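You operate a simulated robot arm through the tools that you are given. There is no shell and no other tool.

You are at the controls of a simulated robot arm. One attempt, no reset.

JOB
Tidy the desk: dust wiped off, tall grey box pushed next to the brown one, pencil stowed, drawer shut.
Fine: use the long white pad and put it back; leave the brown box and its tag; pencil in its rest. What is to be rubbed or washed off counts as gone when no trace of it is left.
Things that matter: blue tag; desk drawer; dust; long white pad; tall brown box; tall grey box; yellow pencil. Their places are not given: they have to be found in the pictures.

It is judged by the outcome, as a careful person would: the job done as asked, and still so three seconds after it is handed in. It fails if anything else is knocked over, pushed out of place, dropped, spilled or broken.

ROBOT AND FRAMES
A 6-joint arm with a two-finger gripper, fixed in place. Base frame: the origin is on the floor under the middle of its stand, x ahead of it, y to its left, z up; the work surface is at about z = 0.86. Lengths are in m, angles in degrees, forces in N, time in s.
It reaches about 1.637 m from its shoulder. Its first joint turns from -166.0 to 166.0 degrees. Payload 3.43 kg.
The tool frame sits at the grasp point between the pads (the TCP): z along the fingers, y along the line on which they close. The tips reach 0.02 m beyond it. The gripper opens to 0.19 m; its body begins 0.248 m behind the TCP.
Orientation is told as [roll, pitch, yaw] about the base's x, y, z axes, in that order, counted from this pose: with the fingers straight down and closing along the base's y, the tool's x points along the base's -x, its y along +y and its z along -z.

CONTROLS
- The arm moves only by the tool nudge_tool. Its argument "targets" is a list of rows, each a list of 7 numbers: the shift along the tool's x, y, z in m, then the turn, a rotation vector about the tool's x, y, z in degrees, then the opening, from 0 (shut) to 1 (fully open). In form: [[tx, ty, tz, wx, wy, wz, claw], ...]. A call has 1 to 20 rows; each row is the pose to reach, as a shift and turn from the pose commanded when the call began, along the tool's axes at that moment. Each row takes 0.2 s and may step no farther than 0.05 m and 8.6 degrees from the row before; otherwise, or with a gripper value out of range, the whole call is refused. Where a pose cannot be reached the arm comes as near as it can. A force on the tool above 40 N (or 10 N above the force at the start of the call, whichever is more), or a blocked arm, ends the call early, and 0.2 s more pass. Each finger travels about 0.045 m/s and halts on what it meets, pressing with about 37 N; the grip force reading is that of the motor and also rises with nothing between the fingers. The clock runs only during rows and for 0.2 s after the last one: add rows that repeat a pose to give the fingers time. It gives the time, the measured TCP pose, the force on the tool (base axes), the opening and the grip force at its end, in the units of the frame above (readings bear some noise), with the torque about the TCP (base axes, N m) and any sound that the robot's microphone picked up, and new pictures: "views" is both (left out), scene, wrist or none.
- Cameras (640 x 400 px; columns grow to the right, rows downward): "scene" is fixed at [0.221, -0.6517, 1.4257]; the picture's right is [0.81, -0.59, 0.00], its down [-0.29, -0.40, -0.87] and it looks along [0.51, 0.70, -0.50] (base axes); focal length 346 px, centre (320, 200). "wrist" rides on the gripper at [0.07, -0.008, -0.288] in the tool frame; the picture's right is [0.12, 0.99, 0.00], its down [-0.96, 0.12, -0.25] and it looks along [-0.25, 0.03, 0.97] (tool axes); focal length 261 px, centre (320, 200).
- lift_body(by): slides the trunk up (or, below 0, down) by that many m; the arm rides with it, the base frame stays. It gives what a move gives, with no picture.
- pixel_to_xyz(camera, pixels): for up to 12 pixels [column, row] of the newest picture of that camera ("zoom" is the newest enlarged one), the place [x, y, z] in the base frame of the surface seen there, good to about 0.002 m. The clock stands still meanwhile.
- enlarge(camera, box): a new picture of the part [left, top, right, bottom] of that camera's present view, enlarged. The clock stands still meanwhile.
- close_job(): hands the job in; it is judged then, once.

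Leave the gripper open and the arm clear of the work at the hand-in unless told otherwise.

The tools are called after "Emit:" as name(argument=value, ...) on one line, values as JSON. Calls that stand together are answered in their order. nudge_tool: Moves the arm, as the interface text tells. Its arguments: {"type":"object","properties":{"targets":{"type":"array","items":{"type":"array","items":{"type":"number"}}},"views":{"type":"string","enum":["both","scene","wrist","none"]}},"required":["targets"]} The other tools are called the same way: lift_body (by) moves the trunk up or down; pixel_to_xyz (camera, pixels) gives the place of the surface under pixels of a picture; enlarge (camera, box) takes an enlarged picture of a part of a camera's view; close_job () hands the job in.

At the start:

```text
t: 0.0
eef_pos: [0.7143, 0.4152, 1.078]
ee_rot: [-0.1, -0.1, 0.0]
contact_force: [-0.1, 0.2, 0.3]
wrist_torque: [0.03, 0.03, -0.03]
gripper_width: 0.19
grasp_force: 0.2
trunk travel left (down, up): [-0.175, 0.065]
```

scene: 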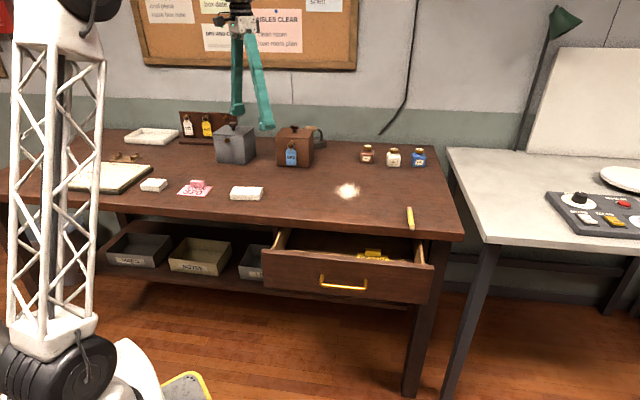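
wrist: 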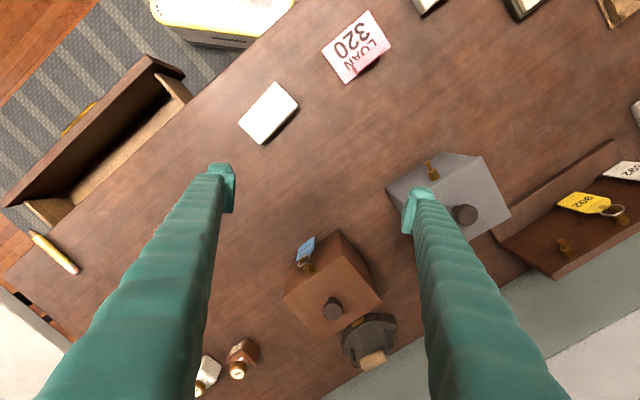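

I see a desk with a grey box near (235,145), a brown box with a blue tag near (295,147), a white pad near (247,193), a bright dust patch near (347,190), a pencil near (410,217) and an open drawer near (345,270). I'll enlarge parts of the scene first and take positions.

Emit:
enlarge(camera="scene", box=[180, 100, 340, 200])

Emit:
pixel_to_xyz(camera="scene", pixels=[[247, 190], [232, 192], [262, 192], [347, 190], [409, 210], [412, 227], [345, 284], [290, 158], [232, 150], [265, 252], [432, 268], [371, 255]])

```text
4.00 times, centred on (260, 150) of scene
```

zoom: 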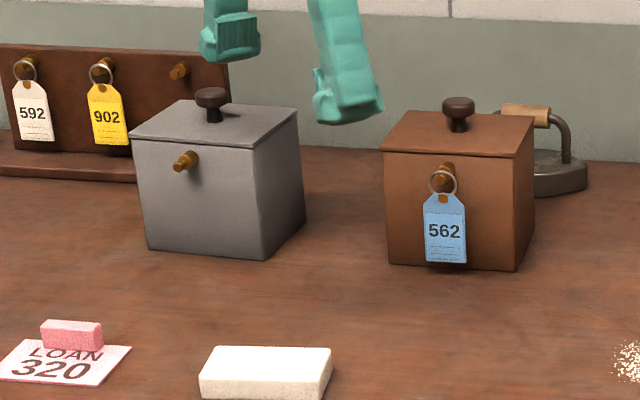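

```text
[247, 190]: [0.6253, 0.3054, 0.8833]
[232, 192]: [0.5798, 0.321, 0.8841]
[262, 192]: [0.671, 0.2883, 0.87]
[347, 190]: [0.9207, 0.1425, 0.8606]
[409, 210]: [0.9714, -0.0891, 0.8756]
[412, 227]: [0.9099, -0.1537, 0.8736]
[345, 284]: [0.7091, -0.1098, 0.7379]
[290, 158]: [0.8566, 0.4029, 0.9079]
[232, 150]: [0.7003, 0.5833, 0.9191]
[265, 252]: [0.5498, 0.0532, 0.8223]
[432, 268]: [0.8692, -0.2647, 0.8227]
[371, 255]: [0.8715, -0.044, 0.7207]
```

The grey box has a bare peg, the brown one carries the blue tag 562. Now I look closer at the drawer, the pencil and the dust.

Emit:
enlarge(camera="scene", box=[250, 200, 442, 320])

Emit:
enlarge(camera="scene", box=[310, 160, 438, 240])

Emit:
enlarge(camera="scene", box=[60, 120, 284, 260])

Emit:
enlarge(camera="wrist", box=[0, 0, 640, 400])

```text
3.33 times, centred on (346, 260) of scene
```

zoom: 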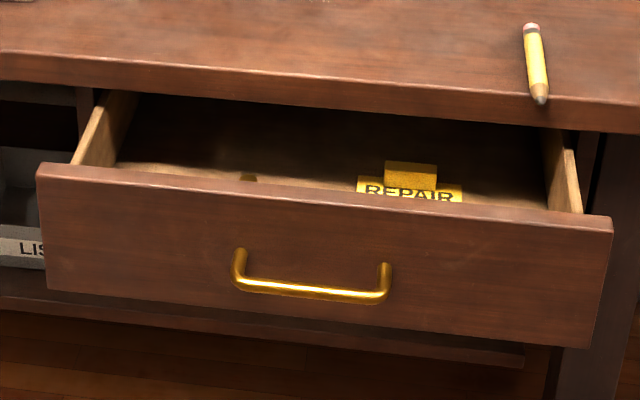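

```text
5.00 times, centred on (374, 200) of scene
```

zoom: 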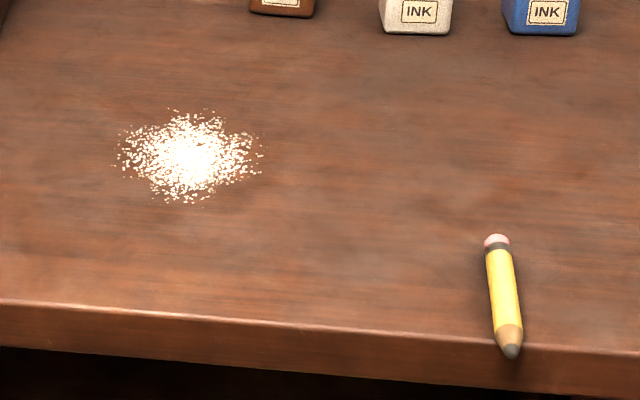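

```text
2.86 times, centred on (172, 190) of scene
```

zoom: 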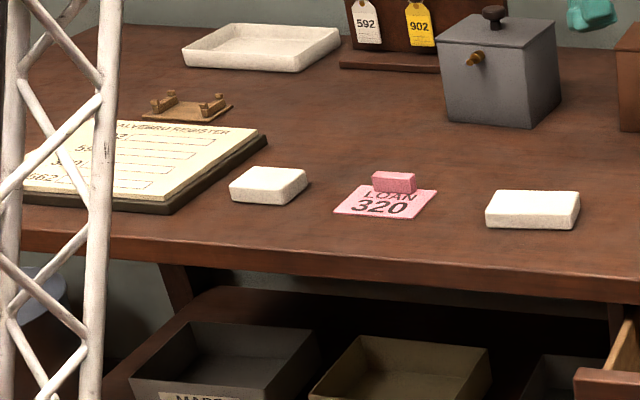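

```text
1.00 times, centred on (320, 200) of wrist (not enlarged: the box is as wide or as high as the picture)
```

zoom: 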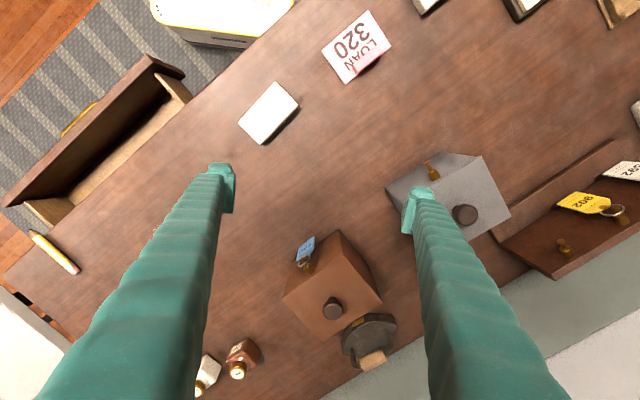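

The long white pad is the one at (247,193); the one at (154,185) is shorter. The wooden cradle near (125,157) looks like the pencil rest. I'll zoom in on these for detail.

Emit:
enlarge(camera="scene", box=[90, 120, 186, 180])

Emit:
pixel_to_xyz(camera="scene", pixels=[[112, 154], [122, 157], [135, 156], [141, 154], [118, 162], [150, 136], [127, 136], [178, 136], [154, 185]])

```text
6.67 times, centred on (138, 150) of scene
```

zoom: 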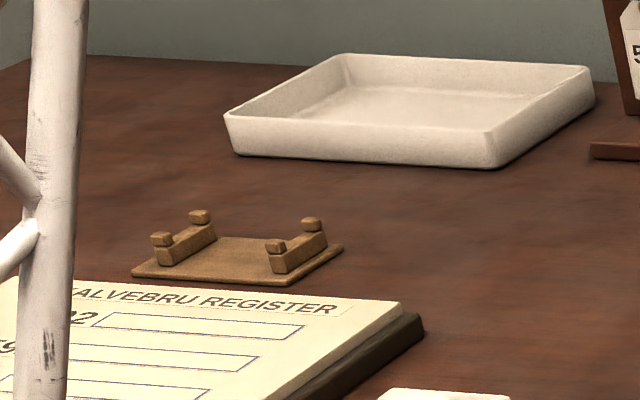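

```text
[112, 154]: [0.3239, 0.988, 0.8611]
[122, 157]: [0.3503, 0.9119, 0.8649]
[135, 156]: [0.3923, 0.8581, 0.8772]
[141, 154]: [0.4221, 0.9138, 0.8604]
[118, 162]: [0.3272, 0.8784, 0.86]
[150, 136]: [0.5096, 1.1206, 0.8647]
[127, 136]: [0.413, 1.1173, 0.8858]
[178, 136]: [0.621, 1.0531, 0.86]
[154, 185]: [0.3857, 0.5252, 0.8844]
```

The rest has two cross bars with stubs on each end; the pencil lies across both bars, between the stubs. I'll take coordinates of its parts from this zoom.

Emit:
pixel_to_xyz(camera="zoom", pixels=[[161, 239], [199, 216], [274, 245], [311, 222], [186, 240], [298, 250], [235, 262], [148, 272], [275, 281], [340, 248], [215, 241], [185, 232]])

Emit:
pixel_to_xyz(camera="wrist", pixels=[[276, 82], [298, 104], [262, 143], [239, 121], [268, 112], [35, 235], [55, 252], [75, 270], [148, 62], [10, 203], [240, 50], [300, 5]])

```text
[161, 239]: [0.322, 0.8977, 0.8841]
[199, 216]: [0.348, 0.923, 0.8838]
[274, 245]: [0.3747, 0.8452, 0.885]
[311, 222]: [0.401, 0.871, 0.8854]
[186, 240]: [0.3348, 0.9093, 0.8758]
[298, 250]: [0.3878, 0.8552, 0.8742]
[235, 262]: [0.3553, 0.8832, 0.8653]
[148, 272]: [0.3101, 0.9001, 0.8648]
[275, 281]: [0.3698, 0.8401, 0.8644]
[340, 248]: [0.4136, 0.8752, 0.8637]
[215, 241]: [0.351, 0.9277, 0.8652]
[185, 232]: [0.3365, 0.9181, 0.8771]
```

```text
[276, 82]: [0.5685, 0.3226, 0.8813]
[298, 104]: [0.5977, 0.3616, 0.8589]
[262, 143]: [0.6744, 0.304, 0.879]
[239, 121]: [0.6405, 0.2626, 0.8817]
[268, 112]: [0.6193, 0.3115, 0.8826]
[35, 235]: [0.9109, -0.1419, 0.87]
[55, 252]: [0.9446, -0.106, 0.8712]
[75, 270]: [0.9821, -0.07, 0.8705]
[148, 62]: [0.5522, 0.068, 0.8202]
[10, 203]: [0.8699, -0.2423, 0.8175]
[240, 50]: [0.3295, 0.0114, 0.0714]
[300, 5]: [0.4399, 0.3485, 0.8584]
```

The rest runs along roughly −45° with its middle near (0.361, 0.884). Now I take the box outlines: zoom again on the boxes and read their corners.

Emit:
enlarge(camera="scene", box=[180, 100, 340, 200])

Emit:
pixel_to_xyz(camera="zoom", pixels=[[150, 246], [261, 253], [301, 212], [136, 144], [262, 148], [295, 112], [180, 105], [178, 162], [390, 259], [512, 267], [533, 216], [530, 122]])

Emit:
pixel_to_xyz(camera="zoom", pixels=[[386, 148], [516, 155], [410, 114], [444, 240], [446, 172], [211, 95], [458, 105], [560, 180], [140, 175], [60, 170], [205, 370], [325, 375]])

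```text
4.00 times, centred on (260, 150) of scene
```

zoom: 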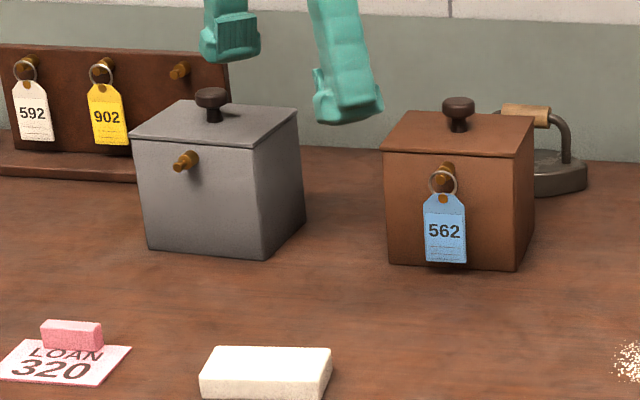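

```text
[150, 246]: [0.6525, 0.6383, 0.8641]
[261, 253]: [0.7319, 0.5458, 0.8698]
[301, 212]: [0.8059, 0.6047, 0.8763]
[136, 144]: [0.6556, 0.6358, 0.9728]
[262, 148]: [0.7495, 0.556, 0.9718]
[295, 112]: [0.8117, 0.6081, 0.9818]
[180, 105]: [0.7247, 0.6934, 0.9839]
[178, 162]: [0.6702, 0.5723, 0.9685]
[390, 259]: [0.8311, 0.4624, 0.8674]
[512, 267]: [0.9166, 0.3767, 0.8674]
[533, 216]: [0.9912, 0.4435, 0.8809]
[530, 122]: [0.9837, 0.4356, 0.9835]
```

```text
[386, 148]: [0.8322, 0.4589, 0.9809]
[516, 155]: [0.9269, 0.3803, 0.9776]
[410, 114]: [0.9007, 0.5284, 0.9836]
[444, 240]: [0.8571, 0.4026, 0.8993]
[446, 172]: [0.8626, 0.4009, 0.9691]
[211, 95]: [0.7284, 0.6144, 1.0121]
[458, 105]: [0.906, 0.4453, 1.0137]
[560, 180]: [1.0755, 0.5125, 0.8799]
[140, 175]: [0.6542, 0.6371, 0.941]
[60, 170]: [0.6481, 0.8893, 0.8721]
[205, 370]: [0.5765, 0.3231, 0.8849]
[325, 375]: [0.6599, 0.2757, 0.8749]
```

The boxes stand squarely in a row along −45°, with about 0.12 m between them. First job is the pad, with its middle near (0.62, 0.312) and its long axis at about −39°. I move above it at the present height and turn the gripper so it closes across the short side.

Emit:
nudge_tool(targets=[[0.02, -0.02, 0, 0, 0, 8, 1], [0.038, -0.042, 0, 0, 0, 16, 1], [0.057, -0.063, 0, 0, 0, 24, 1], [0.076, -0.084, 0, 0, 0, 32, 1], [0.094, -0.103, 0, 0, 0, 39, 1], [0.094, -0.103, 0, 0, 0, 39, 1]])

```text
t: 1.4
eef_pos: [0.6216, 0.3117, 1.0783]
ee_rot: [0.0, -0.1, -39.1]
contact_force: [0.8, -0.5, 0.8]
wrist_torque: [0.02, 0.01, 0.0]
gripper_width: 0.19
grasp_force: 0.1
trunk travel left (down, up): [-0.175, 0.065]
```

scene: 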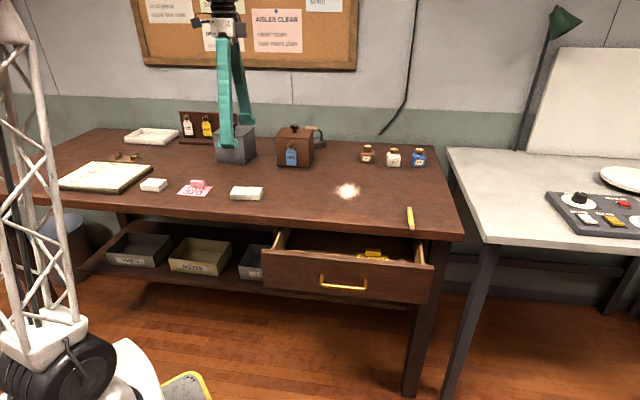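
wrist: 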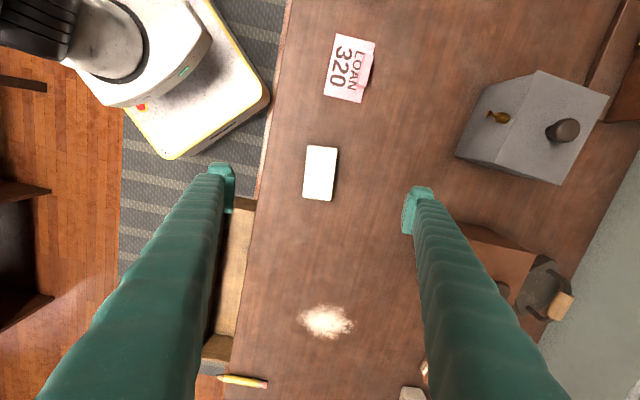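

The pad now lies between the fingers near (320,173) in the wrist view. I'll zoom in for its exact corners and the dust outline.

Emit:
enlarge(camera="wrist", box=[272, 130, 368, 190])

Emit:
pixel_to_xyz(camera="wrist", pixels=[[308, 148], [335, 149], [331, 199], [304, 197], [320, 173], [298, 321], [353, 321], [325, 304], [325, 340], [234, 300], [220, 377], [267, 384]])

```text
6.67 times, centred on (320, 160) of wrist
```

zoom: 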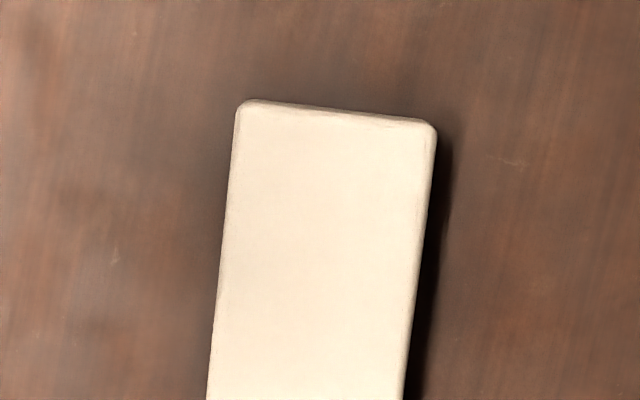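

```text
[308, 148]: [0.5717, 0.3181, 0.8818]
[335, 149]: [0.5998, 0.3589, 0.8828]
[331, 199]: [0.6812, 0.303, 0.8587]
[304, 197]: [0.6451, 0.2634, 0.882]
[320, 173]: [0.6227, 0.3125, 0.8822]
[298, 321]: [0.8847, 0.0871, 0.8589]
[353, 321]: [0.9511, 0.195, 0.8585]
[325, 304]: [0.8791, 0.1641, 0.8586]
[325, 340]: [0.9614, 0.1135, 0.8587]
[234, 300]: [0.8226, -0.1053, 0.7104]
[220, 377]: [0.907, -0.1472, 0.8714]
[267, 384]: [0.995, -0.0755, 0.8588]
```

The pad centre is (0.6225, 0.311), nearly aligned with the gripper. I descend to TCP z ≈ 0.882 (tips about 3 mm above the desk) while partly closing, and leave it open around the pad.

Emit:
nudge_tool(targets=[[0, 0, 0.04, 0, 0, 0, 0.9], [0, 0, 0.08, 0, 0, 0, 0.8], [0, 0, 0.12, 0, 0, 0, 0.7], [0, 0, 0.155, 0, 0, 0, 0.6], [0, 0, 0.18, 0, 0, 0, 0.5], [0, 0, 0.194, 0, 0, 0, 0.5], [0, 0, 0.196, 0, 0, 0, 0.5]])

```text
t: 3.0
eef_pos: [0.6207, 0.3142, 0.8821]
ee_rot: [0.0, 0.0, -39.0]
contact_force: [0.9, -0.1, 0.2]
wrist_torque: [0.01, -0.01, 0.02]
gripper_width: 0.0949
grasp_force: 0.1
trunk travel left (down, up): [-0.175, 0.065]
```

scene: 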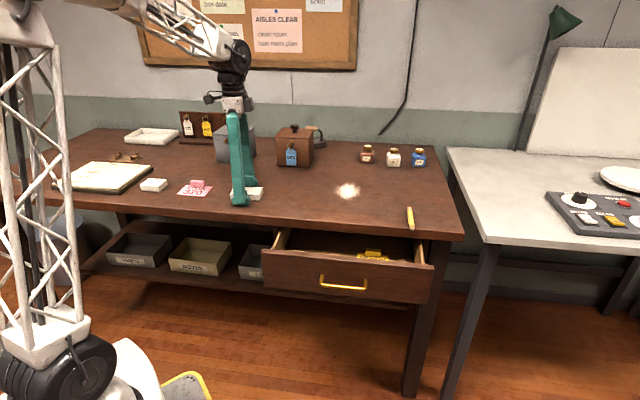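
wrist: 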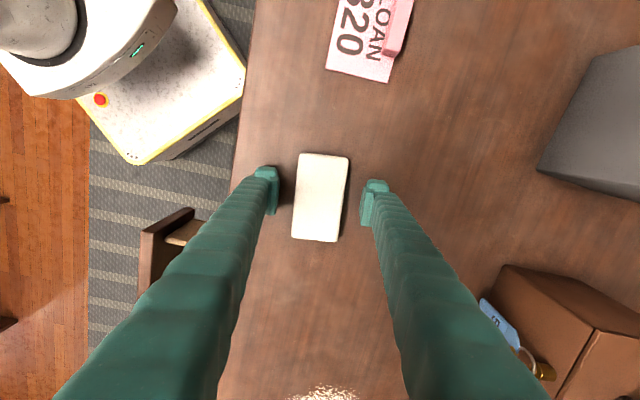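

Fingers straddle the pad (pad 296–344, fingers 278 and 363 at row 195). The pad is turned about 2° against the tool, so I correct by −1.9° and close on it.

Emit:
nudge_tool(targets=[[0, 0, 0, 0, 0, -1.9, 0.5], [0, 0, 0, 0, 0, -1.9, 0.3], [0, 0, 0, 0, 0, -1.9, 0.2], [0, 0, 0, 0, 0, -1.9, 0.1], [0, 0, 0, 0, 0, -1.9, 0], [0, 0, 0, 0, 0, -1.9, 0], [0, 0, 0, 0, 0, -1.9, 0]])

```text
t: 4.6
eef_pos: [0.6211, 0.3118, 0.8828]
ee_rot: [0.1, 0.0, -37.1]
contact_force: [0.1, -0.5, -0.8]
wrist_torque: [-0.04, -0.01, -0.01]
gripper_width: 0.0527
grasp_force: 37.3
trunk travel left (down, up): [-0.175, 0.065]
```

scene: 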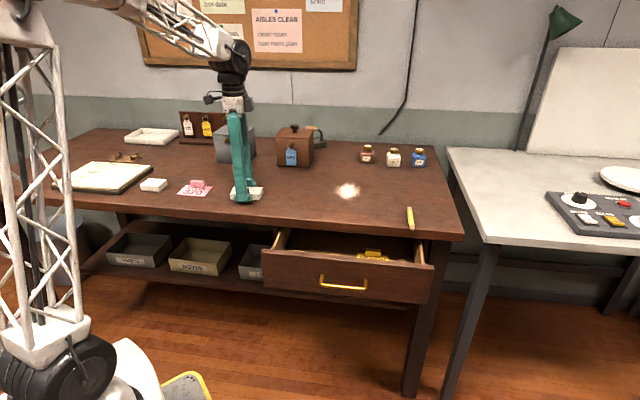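
wrist: 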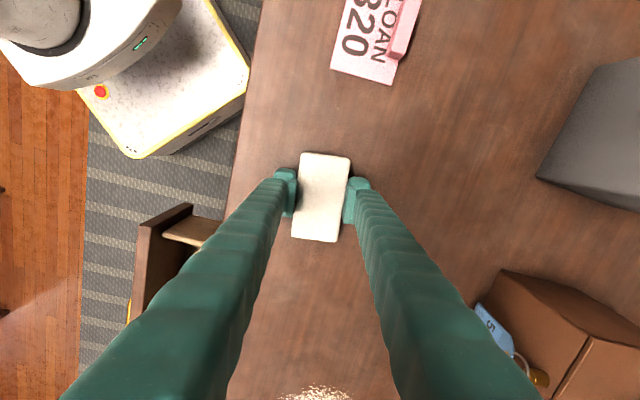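

Gripped at 0.053 m with the pad still in place; the home pose to remember is (0.621, 0.312), yaw −37.1. I lift 6 cm and carry it towards the dust near (0.919, 0.14).

Emit:
nudge_tool(targets=[[0, 0, -0.03, 0, 0, 0, 0], [0, 0, -0.06, 0, 0, 0, 0], [-0.04, 0.005, -0.06, 0, 0, 0, 0], [-0.08, 0.01, -0.06, 0, 0, 0, 0], [-0.12, 0.015, -0.06, 0, 0, 0, 0], [-0.16, 0.02, -0.06, 0, 0, 0, 0], [-0.2, 0.025, -0.06, 0, 0, 0, 0], [-0.24, 0.03, -0.06, 0, 0, 0, 0], [-0.24, 0.03, -0.06, 0, 0, 0, 0]])

```text
t: 6.6
eef_pos: [0.8306, 0.1922, 0.9438]
ee_rot: [0.0, 0.1, -37.2]
contact_force: [0.6, 0.0, -0.5]
wrist_torque: [-0.03, 0.03, 0.01]
gripper_width: 0.0527
grasp_force: 36.5
trunk travel left (down, up): [-0.175, 0.065]
```

scene: 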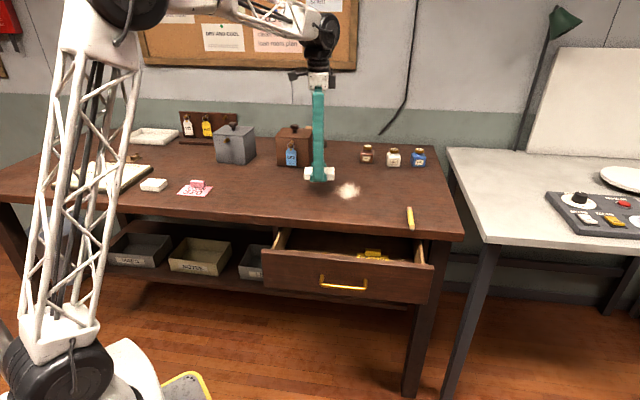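
wrist: 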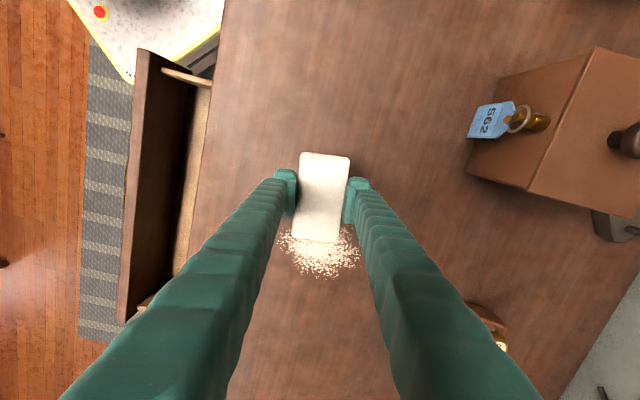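

The pad hovers beside the dust, which spans about columns 277–362, rows 225–278 in the wrist view. I zoom in on it for its outline.

Emit:
enlarge(camera="wrist", box=[256, 210, 384, 290])

Emit:
enlarge(camera="scene", box=[300, 160, 396, 220])

Emit:
pixel_to_xyz(camera="wrist", pixels=[[280, 240], [322, 278], [360, 250], [345, 230], [290, 232], [322, 255]])

Emit:
pixel_to_xyz(camera="zoom", pixels=[[240, 190], [420, 190], [320, 150], [320, 265]])

```text
5.00 times, centred on (320, 250) of wrist
```

zoom: 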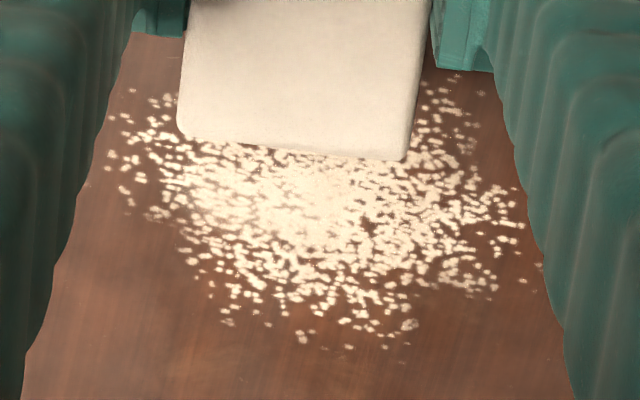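

```text
6.67 times, centred on (348, 190) of scene
```

zoom: 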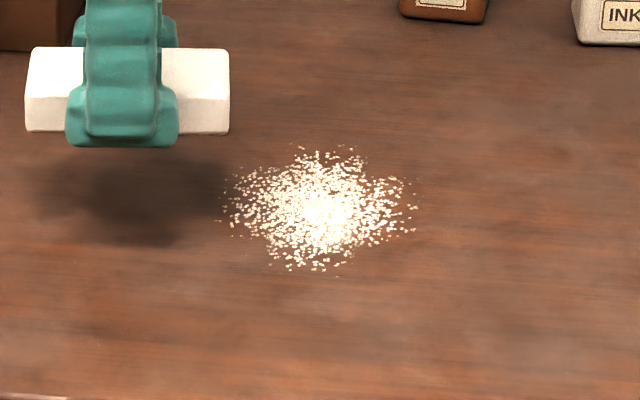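

```text
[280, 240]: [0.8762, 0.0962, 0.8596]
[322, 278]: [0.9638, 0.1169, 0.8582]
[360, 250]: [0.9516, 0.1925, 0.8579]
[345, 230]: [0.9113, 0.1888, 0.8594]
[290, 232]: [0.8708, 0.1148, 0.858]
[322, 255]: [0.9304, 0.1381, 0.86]
```

```text
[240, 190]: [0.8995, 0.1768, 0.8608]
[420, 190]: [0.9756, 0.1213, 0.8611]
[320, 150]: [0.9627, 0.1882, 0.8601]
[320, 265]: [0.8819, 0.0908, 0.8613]
```

The dust is about 0.10 × 0.13 m around (0.922, 0.140). Before wiping I check the ink bottles' places and the desk's front edge, so the sweep stays clear of both.

Emit:
pixel_to_xyz(camera="scene", pixels=[[366, 162], [392, 165], [418, 165], [350, 216], [440, 236], [290, 164]])

```text
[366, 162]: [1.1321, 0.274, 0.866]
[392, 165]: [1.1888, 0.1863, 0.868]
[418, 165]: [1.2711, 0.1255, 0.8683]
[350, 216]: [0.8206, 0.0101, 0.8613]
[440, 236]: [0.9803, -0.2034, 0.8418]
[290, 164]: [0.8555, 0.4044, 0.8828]
```

The bottles (v ≈ 0.99 from the base) and the edge (≈ 0.55) are well clear of the sweep band 0.63–0.87. I move the pad over the near-left side of the dust and lower it almost to the desk.

Emit:
nudge_tool(targets=[[-0.02, -0.03, 0, 0, 0, 0, 0], [-0.05, -0.06, 0, 0, 0, 0, 0], [-0.075, -0.085, 0.0, 0, 0, 0, 0], [-0.075, -0.085, 0.03, 0, 0, 0, 0], [-0.075, -0.085, 0.052, 0, 0, 0, 0], [-0.075, -0.085, 0.058, 0, 0, 0, 0], [-0.075, -0.085, 0.06, 0, 0, 0, 0]])

```text
t: 8.2
eef_pos: [0.838, 0.078, 0.8837]
ee_rot: [0.0, 0.0, -37.2]
contact_force: [0.3, -0.2, 0.3]
wrist_torque: [0.0, -0.01, 0.01]
gripper_width: 0.0526
grasp_force: 36.8
trunk travel left (down, up): [-0.175, 0.065]
```

scene: 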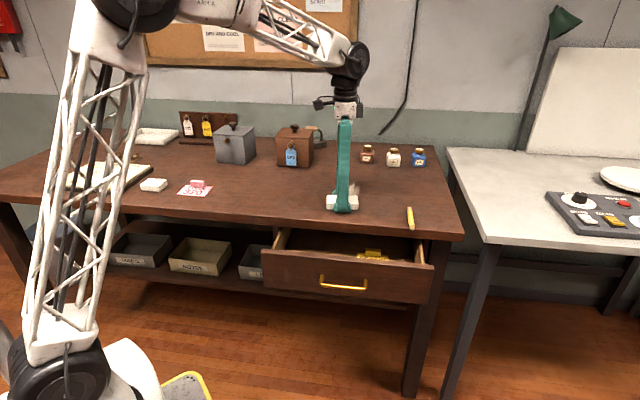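
wrist: 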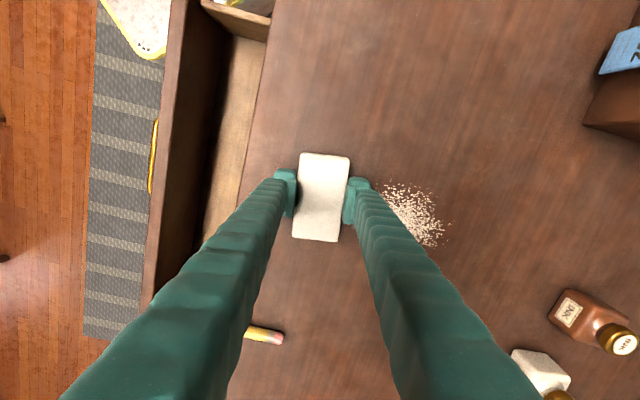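

No contact yet (0.3 N). I lower by small steps to feel the desk.

Emit:
nudge_tool(targets=[[0, 0, 0.001, 0, 0, 0, 0], [0, 0, 0.002, 0, 0, 0, 0], [0, 0, 0.003, 0, 0, 0, 0], [0, 0, 0.003, 0, 0, 0, 0]], views="none")

```text
t: 9.2
eef_pos: [0.8373, 0.0783, 0.8811]
ee_rot: [0.2, -0.1, -37.0]
contact_force: [2.7, -3.8, 30.7]
wrist_torque: [-0.08, 0.1, -0.05]
gripper_width: 0.0529
grasp_force: 37.3
trunk travel left (down, up): [-0.175, 0.065]
```

Contact is stiff: 30.7 N upward. I ease up by 1.8 mm to have a light press.

Emit:
nudge_tool(targets=[[0, 0, -0.0018, 0, 0, 0, 0], [0, 0, -0.0018, 0, 0, 0, 0]], views="none")

```text
t: 9.8
eef_pos: [0.8388, 0.0775, 0.8819]
ee_rot: [-0.1, 0.0, -37.1]
contact_force: [0.5, -2.2, 19.7]
wrist_torque: [-0.07, -0.05, -0.03]
gripper_width: 0.0529
grasp_force: 37.0
trunk travel left (down, up): [-0.175, 0.065]
```

19.7 N now; I ease up 1 mm more and then sweep across the dust in the closing direction, 0.20 m forward.

Emit:
nudge_tool(targets=[[0, 0, -0.0008, 0, 0, 0, 0], [0, 0.02, -0.0008, 0, 0, 0, 0], [0, 0.04, -0.0008, 0, 0, 0, 0], [0, 0.06, -0.0008, 0, 0, 0, 0], [0, 0.08, -0.0008, 0, 0, 0, 0], [0, 0.1, -0.0008, 0, 0, 0, 0], [0, 0.12, -0.0008, 0, 0, 0, 0], [0, 0.14, -0.0008, 0, 0, 0, 0], [0, 0.16, -0.0008, 0, 0, 0, 0], [0, 0.18, -0.0008, 0, 0, 0, 0], [0, 0.2, -0.0008, 0, 0, 0, 0]])

```text
t: 12.2
eef_pos: [0.9607, 0.2355, 0.8804]
ee_rot: [0.0, 0.0, -37.1]
contact_force: [-6.1, -7.6, 12.8]
wrist_torque: [-0.14, 0.12, -0.02]
gripper_width: 0.0527
grasp_force: 36.9
trunk travel left (down, up): [-0.175, 0.065]
```

scene: 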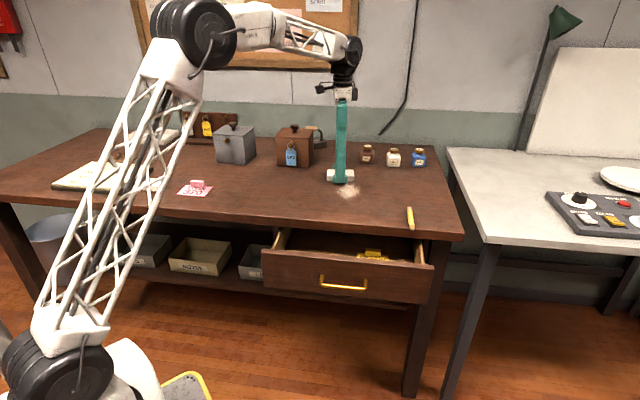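
wrist: 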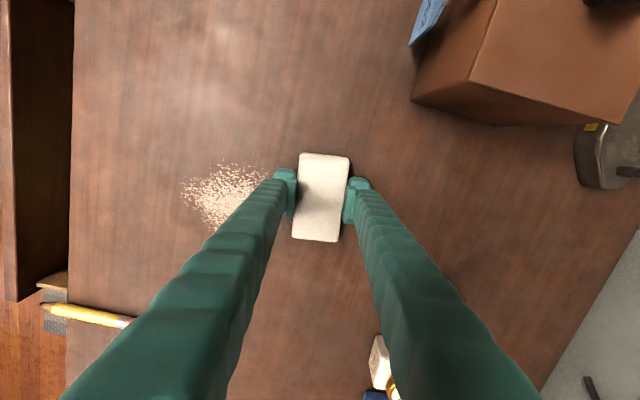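

Contact stayed at 12.8 N with drag. The dust still shows near (225,190) in the wrist view; I zoom in to see what the pass did.

Emit:
enlarge(camera="wrist", box=[160, 140, 320, 240])

Emit:
enlarge(camera="scene", box=[300, 160, 396, 220])

```text
4.00 times, centred on (240, 190) of wrist
```

zoom: 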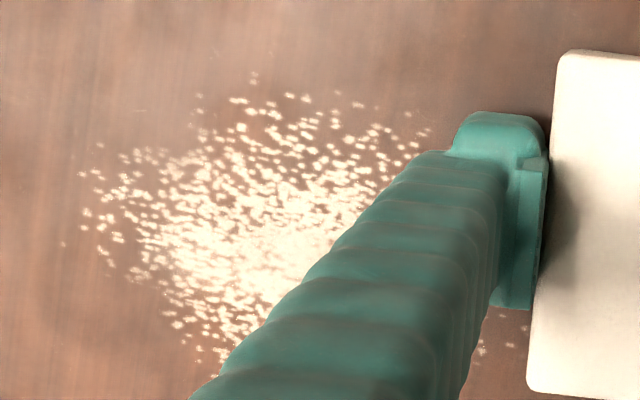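

```text
6.67 times, centred on (348, 190) of scene
```

zoom: 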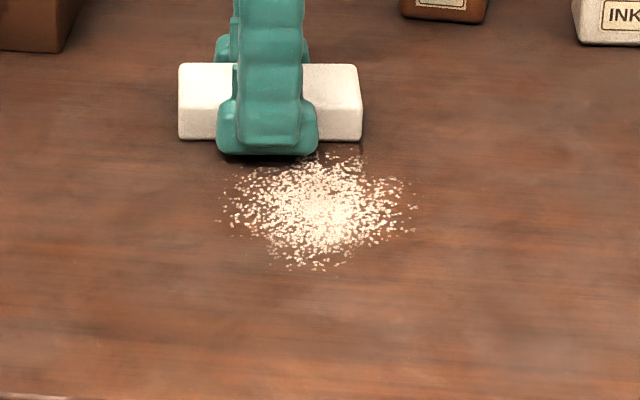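

The pass thinned the dust but didn't clear it, so more strokes are needed. I continue with back-and-forth strokes at offsets covering the full patch, pressing slightly more.

Emit:
nudge_tool(targets=[[-0.03, 0, 0.0003, 0, 0, 0, 0], [-0.06, 0, 0.0005, 0, 0, 0, 0], [-0.06, -0.03, 0.0005, 0, 0, 0, 0], [-0.06, -0.06, 0.0005, 0, 0, 0, 0], [-0.06, -0.09, 0.0005, 0, 0, 0, 0], [-0.06, -0.12, 0.0005, 0, 0, 0, 0], [-0.06, -0.15, 0.0005, 0, 0, 0, 0], [-0.06, -0.185, 0.0005, 0, 0, 0, 0], [-0.03, -0.185, 0.0005, 0, 0, 0, 0], [-0.03, -0.15, 0.0005, 0, 0, 0, 0], [-0.03, -0.12, 0.0005, 0, 0, 0, 0], [-0.03, -0.09, 0.0005, 0, 0, 0, 0], [-0.03, -0.06, 0.0005, 0, 0, 0, 0], [-0.03, -0.03, 0.0005, 0, 0, 0, 0], [-0.03, 0, 0.0005, 0, 0, 0, 0]])

Emit:
enlarge(camera="scene", box=[300, 160, 396, 220])

```text
t: 15.4
eef_pos: [0.9818, 0.2198, 0.8806]
ee_rot: [0.0, 0.1, -37.2]
contact_force: [-0.2, -1.2, 2.4]
wrist_torque: [0.0, 0.08, 0.02]
gripper_width: 0.0525
grasp_force: 36.8
trunk travel left (down, up): [-0.175, 0.065]
```

scene: 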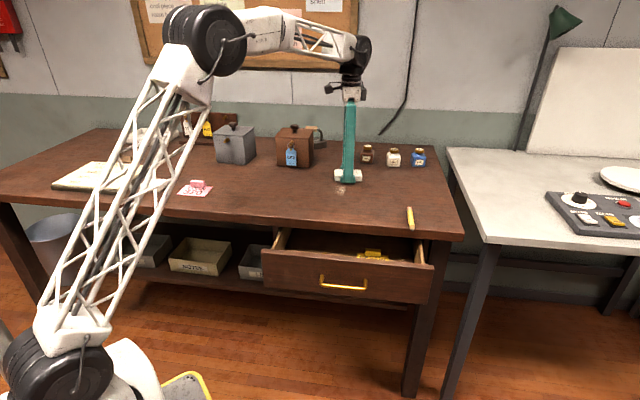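
wrist: 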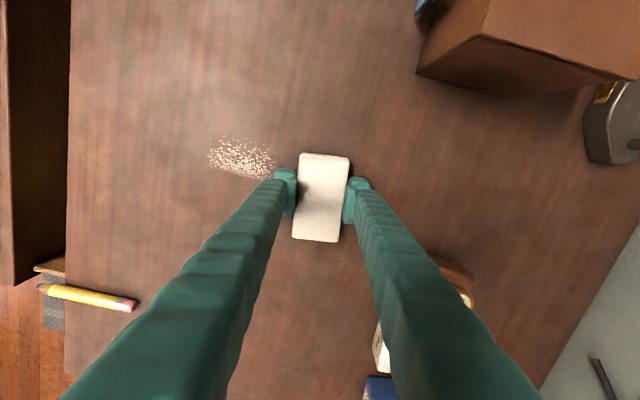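

```text
6.67 times, centred on (348, 190) of scene
```

zoom: 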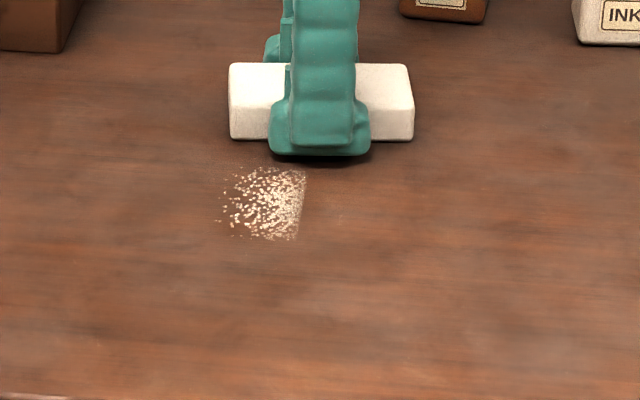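

The right part is clean; a remainder is left at zoom (225–305, 168–240), i.e. toward the tool's +x. The force dropped to 2.4 N, so I press a bit more and sweep with the pad centred on that remainder.

Emit:
pixel_to_xyz(camera="zoom", pixels=[[220, 205], [305, 200], [270, 165], [270, 242]])

Emit:
nudge_tool(targets=[[0.02, 0, 0.0006, 0, 0, 0, 0], [0.04, 0, 0.0012, 0, 0, 0, 0], [0.045, 0, 0.0012, 0, 0, 0, 0]], views="none")

```text
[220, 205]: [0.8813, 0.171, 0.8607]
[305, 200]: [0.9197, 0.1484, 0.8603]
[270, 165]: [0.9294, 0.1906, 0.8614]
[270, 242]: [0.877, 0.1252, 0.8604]
```

```text
t: 16.2
eef_pos: [0.9455, 0.2476, 0.8804]
ee_rot: [0.0, 0.0, -37.0]
contact_force: [1.1, -1.0, 4.3]
wrist_torque: [-0.04, 0.0, 0.03]
gripper_width: 0.0526
grasp_force: 36.7
trunk travel left (down, up): [-0.175, 0.065]
```

The remainder is centred at (0.902, 0.158). I press 0.8 mm further and sweep back and forth over it, shifted −0.01 along x.

Emit:
nudge_tool(targets=[[-0.01, -0.01, 0.0008, 0, 0, 0, 0], [-0.01, -0.04, 0.0008, 0, 0, 0, 0], [-0.01, -0.07, 0.0008, 0, 0, 0, 0], [-0.01, -0.1, 0.0008, 0, 0, 0, 0], [-0.01, -0.13, 0.0008, 0, 0, 0, 0], [-0.01, -0.16, 0.0008, 0, 0, 0, 0], [-0.01, -0.185, 0.0008, 0, 0, 0, 0], [0.0, -0.16, 0.0008, 0, 0, 0, 0], [0.0, -0.13, 0.0008, 0, 0, 0, 0], [0.0, -0.1, 0.0008, 0, 0, 0, 0], [0.0, -0.07, 0.0008, 0, 0, 0, 0], [0.0, -0.04, 0.0008, 0, 0, 0, 0], [0.0, -0.01, 0.0008, 0, 0, 0, 0], [0.0, 0.02, 0.0008, 0, 0, 0, 0]])

Emit:
enlarge(camera="scene", box=[300, 160, 396, 220])

Emit:
enlarge(camera="wrist", box=[160, 130, 352, 250])

```text
t: 18.1
eef_pos: [0.8514, 0.1281, 0.8798]
ee_rot: [-0.1, -0.1, -36.8]
contact_force: [1.5, -7.3, 14.2]
wrist_torque: [-0.05, 0.03, 0.08]
gripper_width: 0.0528
grasp_force: 37.1
trunk travel left (down, up): [-0.175, 0.065]
stopped in row 9: the force on the tool passed its limit at 48 N (the readings are from after the stop); the commanded pose is now the measured one
```

scene: 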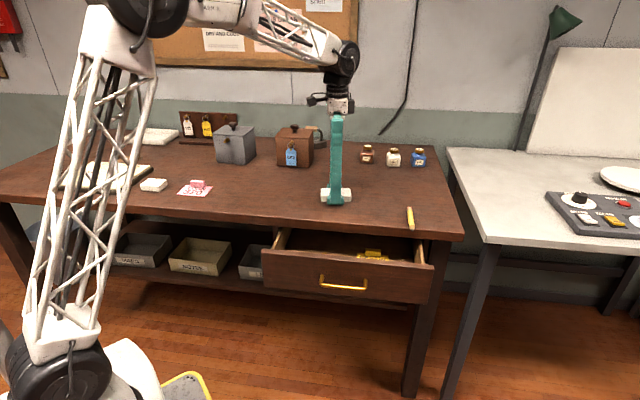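
wrist: 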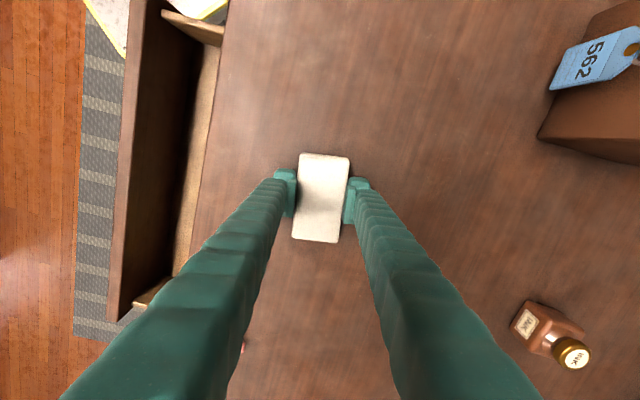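

```text
6.67 times, centred on (348, 190) of scene
```

zoom: 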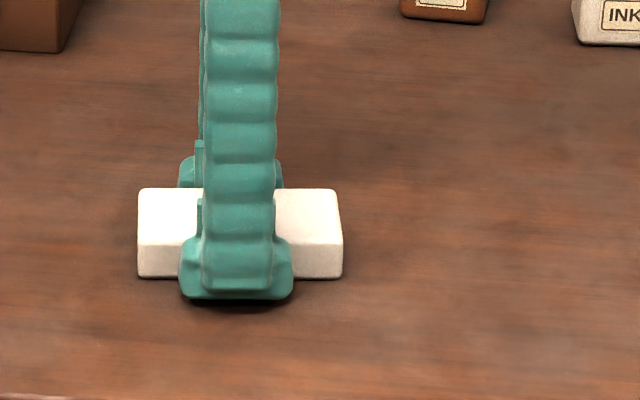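

```text
3.33 times, centred on (256, 190) of wrist
```

zoom: 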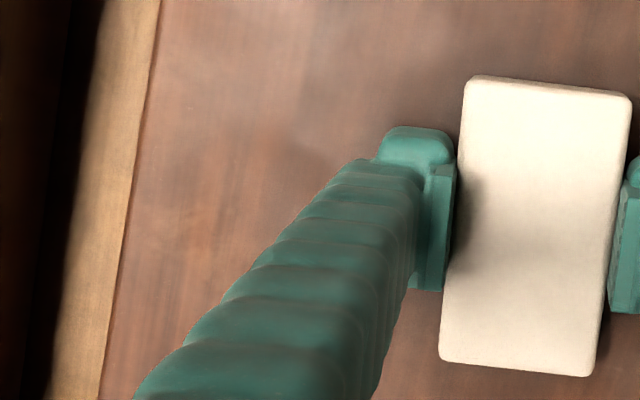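

The force limit stopped it (48 N), calm now at 14 N. The visible area looks clean. I ease 0.7 mm and do one more light stroke back across, then lift to inspect.

Emit:
nudge_tool(targets=[[0, 0.0, -0.0005, 0, 0, 0, 0], [0, 0.025, -0.0007, 0, 0, 0, 0], [0, 0.05, -0.0007, 0, 0, 0, 0], [0, 0.075, -0.0007, 0, 0, 0, 0], [0, 0.1, -0.0007, 0, 0, 0, 0], [0, 0.12, -0.0007, 0, 0, 0, 0], [0.02, 0.12, -0.0007, 0, 0, 0, 0], [0.02, 0.09, -0.0007, 0, 0, 0, 0], [0.02, 0.06, -0.0007, 0, 0, 0, 0], [0.02, 0.03, -0.0007, 0, 0, 0, 0], [0.02, 0.0, -0.0007, 0, 0, 0, 0]], views="none")

```text
t: 20.5
eef_pos: [0.8357, 0.139, 0.8813]
ee_rot: [-0.4, 0.0, -36.9]
contact_force: [-0.2, 0.3, -1.5]
wrist_torque: [-0.08, 0.06, 0.0]
gripper_width: 0.053
grasp_force: 37.2
trunk travel left (down, up): [-0.175, 0.065]
```

Contact has gone. I lift the pad and move it back toward its home, then look at the wiped area.

Emit:
nudge_tool(targets=[[0, 0, -0.03, 0, 0, 0, 0], [0.02, 0, -0.06, 0, 0, 0, 0], [0.06, 0, -0.07, 0, 0, 0, 0], [0.1, 0, -0.07, 0, 0, 0, 0], [0.13, 0, -0.07, 0, 0, 0, 0], [0.13, 0, -0.07, 0, 0, 0, 0]])

Emit:
enlarge(camera="scene", box=[300, 160, 396, 220])

Emit:
enlarge(camera="wrist", box=[224, 200, 416, 320])

```text
t: 21.9
eef_pos: [0.7344, 0.2168, 0.9499]
ee_rot: [-0.1, 0.0, -36.9]
contact_force: [-1.2, -0.7, -0.1]
wrist_torque: [0.01, -0.01, 0.02]
gripper_width: 0.0526
grasp_force: 37.2
trunk travel left (down, up): [-0.175, 0.065]
```

scene: 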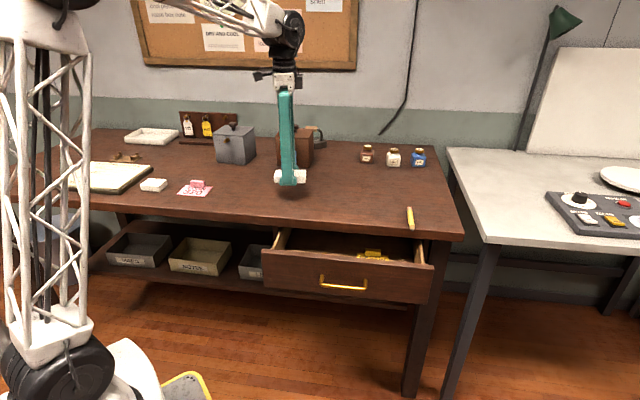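
wrist: 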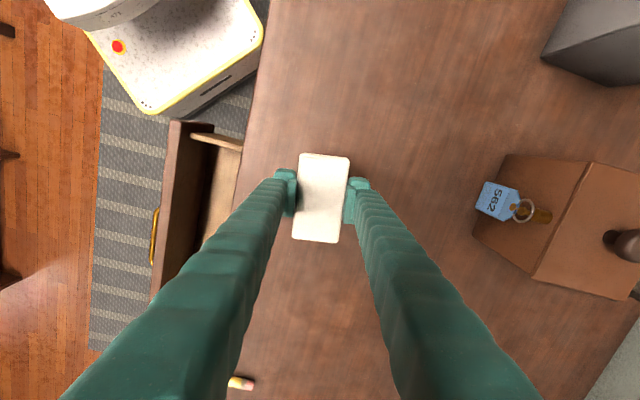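

```text
6.67 times, centred on (348, 190) of scene
```

zoom: 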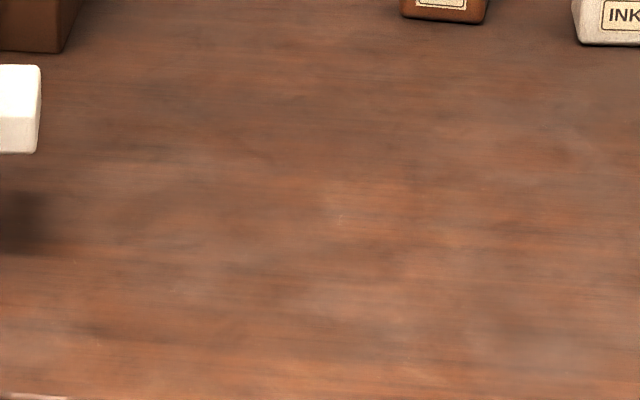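

```text
3.33 times, centred on (320, 260) of wrist
```

zoom: 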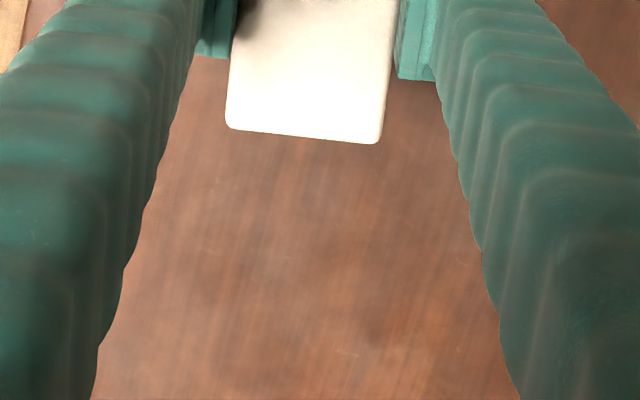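

It looks clean. I check closer for any faint specks before putting the pad away.

Emit:
enlarge(camera="scene", box=[324, 174, 372, 204])

Emit:
enlarge(camera="wrist", box=[272, 230, 368, 290])

```text
13.33 times, centred on (348, 189) of scene
```

zoom: 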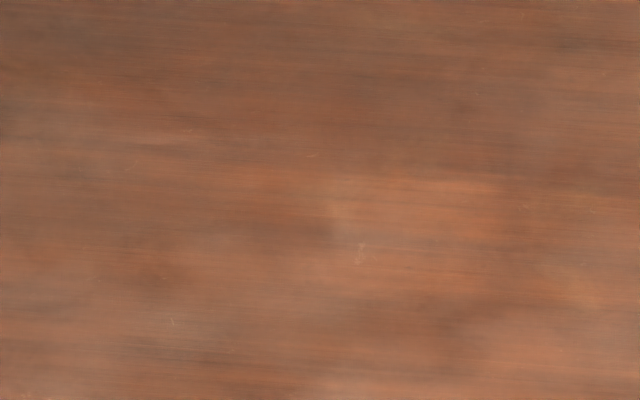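

```text
6.67 times, centred on (320, 260) of wrist
```

zoom: 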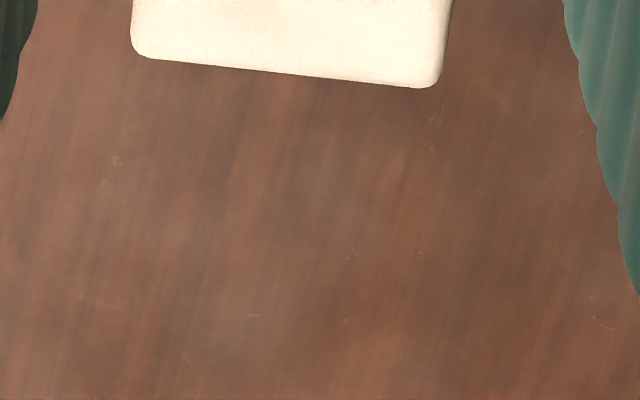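

There are only faint scratch-like marks, one at scene (351,193), much like the wood grain elsewhere. To be sure, I'll give the whole patch one more wipe and see whether the mark changes. I move back over and lower the pad.

Emit:
nudge_tool(targets=[[-0.04, -0.01, 0, 0, 0, 0, 0], [-0.08, -0.02, 0, 0, 0, 0, 0], [-0.12, -0.03, 0, 0, 0, 0, 0], [-0.16, -0.04, 0, 0, 0, 0, 0], [-0.18, -0.045, 0.01, 0, 0, 0, 0], [-0.18, -0.045, 0.04, 0, 0, 0, 0], [-0.18, -0.045, 0.06, 0, 0, 0, 0], [-0.18, -0.045, 0.066, 0, 0, 0, 0], [-0.18, -0.045, 0.068, 0, 0, 0, 0], [-0.18, -0.045, 0.0695, 0, 0, 0, 0]], views="none")

```text
t: 24.1
eef_pos: [0.8509, 0.074, 0.8794]
ee_rot: [-0.2, 0.0, -36.9]
contact_force: [0.0, -1.1, 1.7]
wrist_torque: [0.03, 0.01, 0.01]
gripper_width: 0.0528
grasp_force: 36.8
trunk travel left (down, up): [-0.175, 0.065]
```

Light touch at 1.7 N. I press 0.8 mm more and make a forward and a return stroke over the patch.

Emit:
nudge_tool(targets=[[0, 0.0, 0.0008, 0, 0, 0, 0], [0, 0.03, 0.0008, 0, 0, 0, 0], [0, 0.06, 0.0008, 0, 0, 0, 0], [0, 0.09, 0.0008, 0, 0, 0, 0], [0, 0.12, 0.0008, 0, 0, 0, 0], [0, 0.15, 0.0008, 0, 0, 0, 0], [0, 0.18, 0.0008, 0, 0, 0, 0], [-0.02, 0.18, 0.0008, 0, 0, 0, 0], [-0.04, 0.18, 0.0008, 0, 0, 0, 0], [-0.04, 0.15, 0.0008, 0, 0, 0, 0], [-0.04, 0.12, 0.0008, 0, 0, 0, 0], [-0.04, 0.09, 0.0008, 0, 0, 0, 0], [-0.04, 0.06, 0.0008, 0, 0, 0, 0], [-0.04, 0.03, 0.0008, 0, 0, 0, 0], [-0.04, 0.0, 0.0008, 0, 0, 0, 0]], views="none")

```text
t: 27.0
eef_pos: [0.9183, 0.091, 0.8807]
ee_rot: [0.0, -0.1, -37.0]
contact_force: [-1.3, -7.0, 10.6]
wrist_torque: [0.12, -0.2, -0.12]
gripper_width: 0.0528
grasp_force: 36.8
trunk travel left (down, up): [-0.175, 0.065]
stopped in row 14: the force on the tool passed its limit at 70 N (the readings are from after the stop); the commanded pose is now the measured one
```

A force spike stopped it near the end of the stroke (70 N, now 10.6 N); probably the fingertips dragging on the desk. I lift now and look at the patch.

Emit:
nudge_tool(targets=[[0, 0, -0.01, 0, 0, 0, 0], [0, 0, -0.04, 0, 0, 0, 0], [0.03, 0, -0.07, 0, 0, 0, 0], [0.07, 0, -0.07, 0, 0, 0, 0], [0.11, 0, -0.07, 0, 0, 0, 0], [0.15, 0, -0.07, 0, 0, 0, 0], [0.19, 0, -0.07, 0, 0, 0, 0], [0.19, 0, -0.07, 0, 0, 0, 0]])

Emit:
enlarge(camera="scene", box=[324, 174, 372, 204])

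Emit:
enlarge(camera="wrist", box=[240, 130, 400, 230])

```text
t: 28.8
eef_pos: [0.7651, 0.2089, 0.9496]
ee_rot: [-0.2, 0.0, -36.8]
contact_force: [-0.1, -0.2, 0.3]
wrist_torque: [0.03, -0.03, 0.02]
gripper_width: 0.0531
grasp_force: 37.0
trunk travel left (down, up): [-0.175, 0.065]
```

scene: 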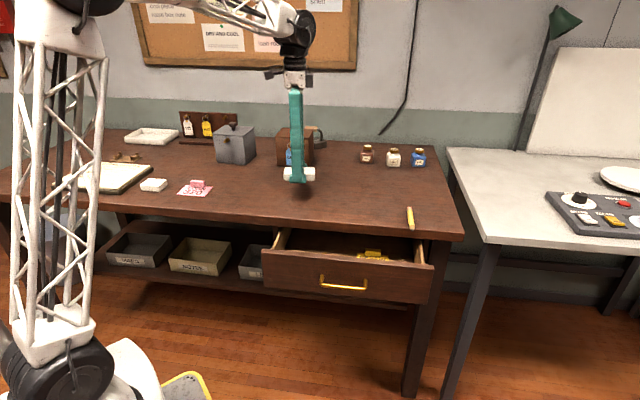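
wrist: 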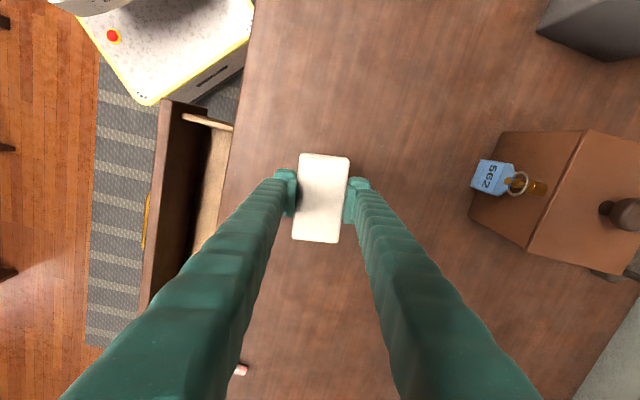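

```text
13.33 times, centred on (348, 189) of scene
```

zoom: 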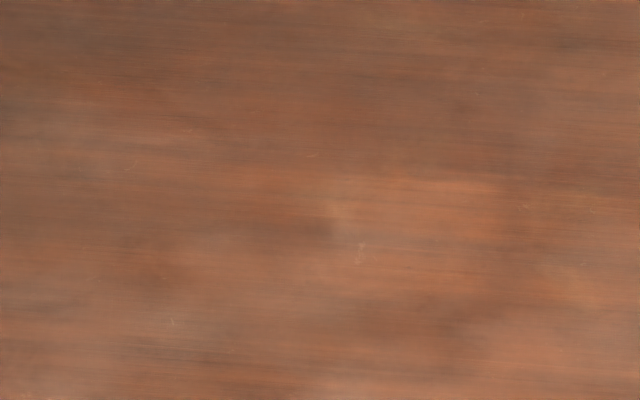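

```text
4.00 times, centred on (320, 180) of wrist
```

zoom: 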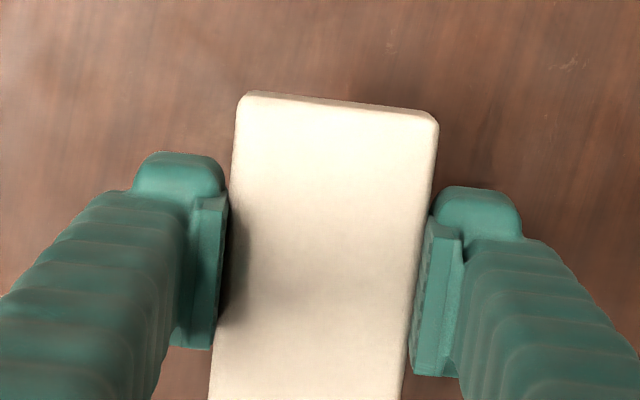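

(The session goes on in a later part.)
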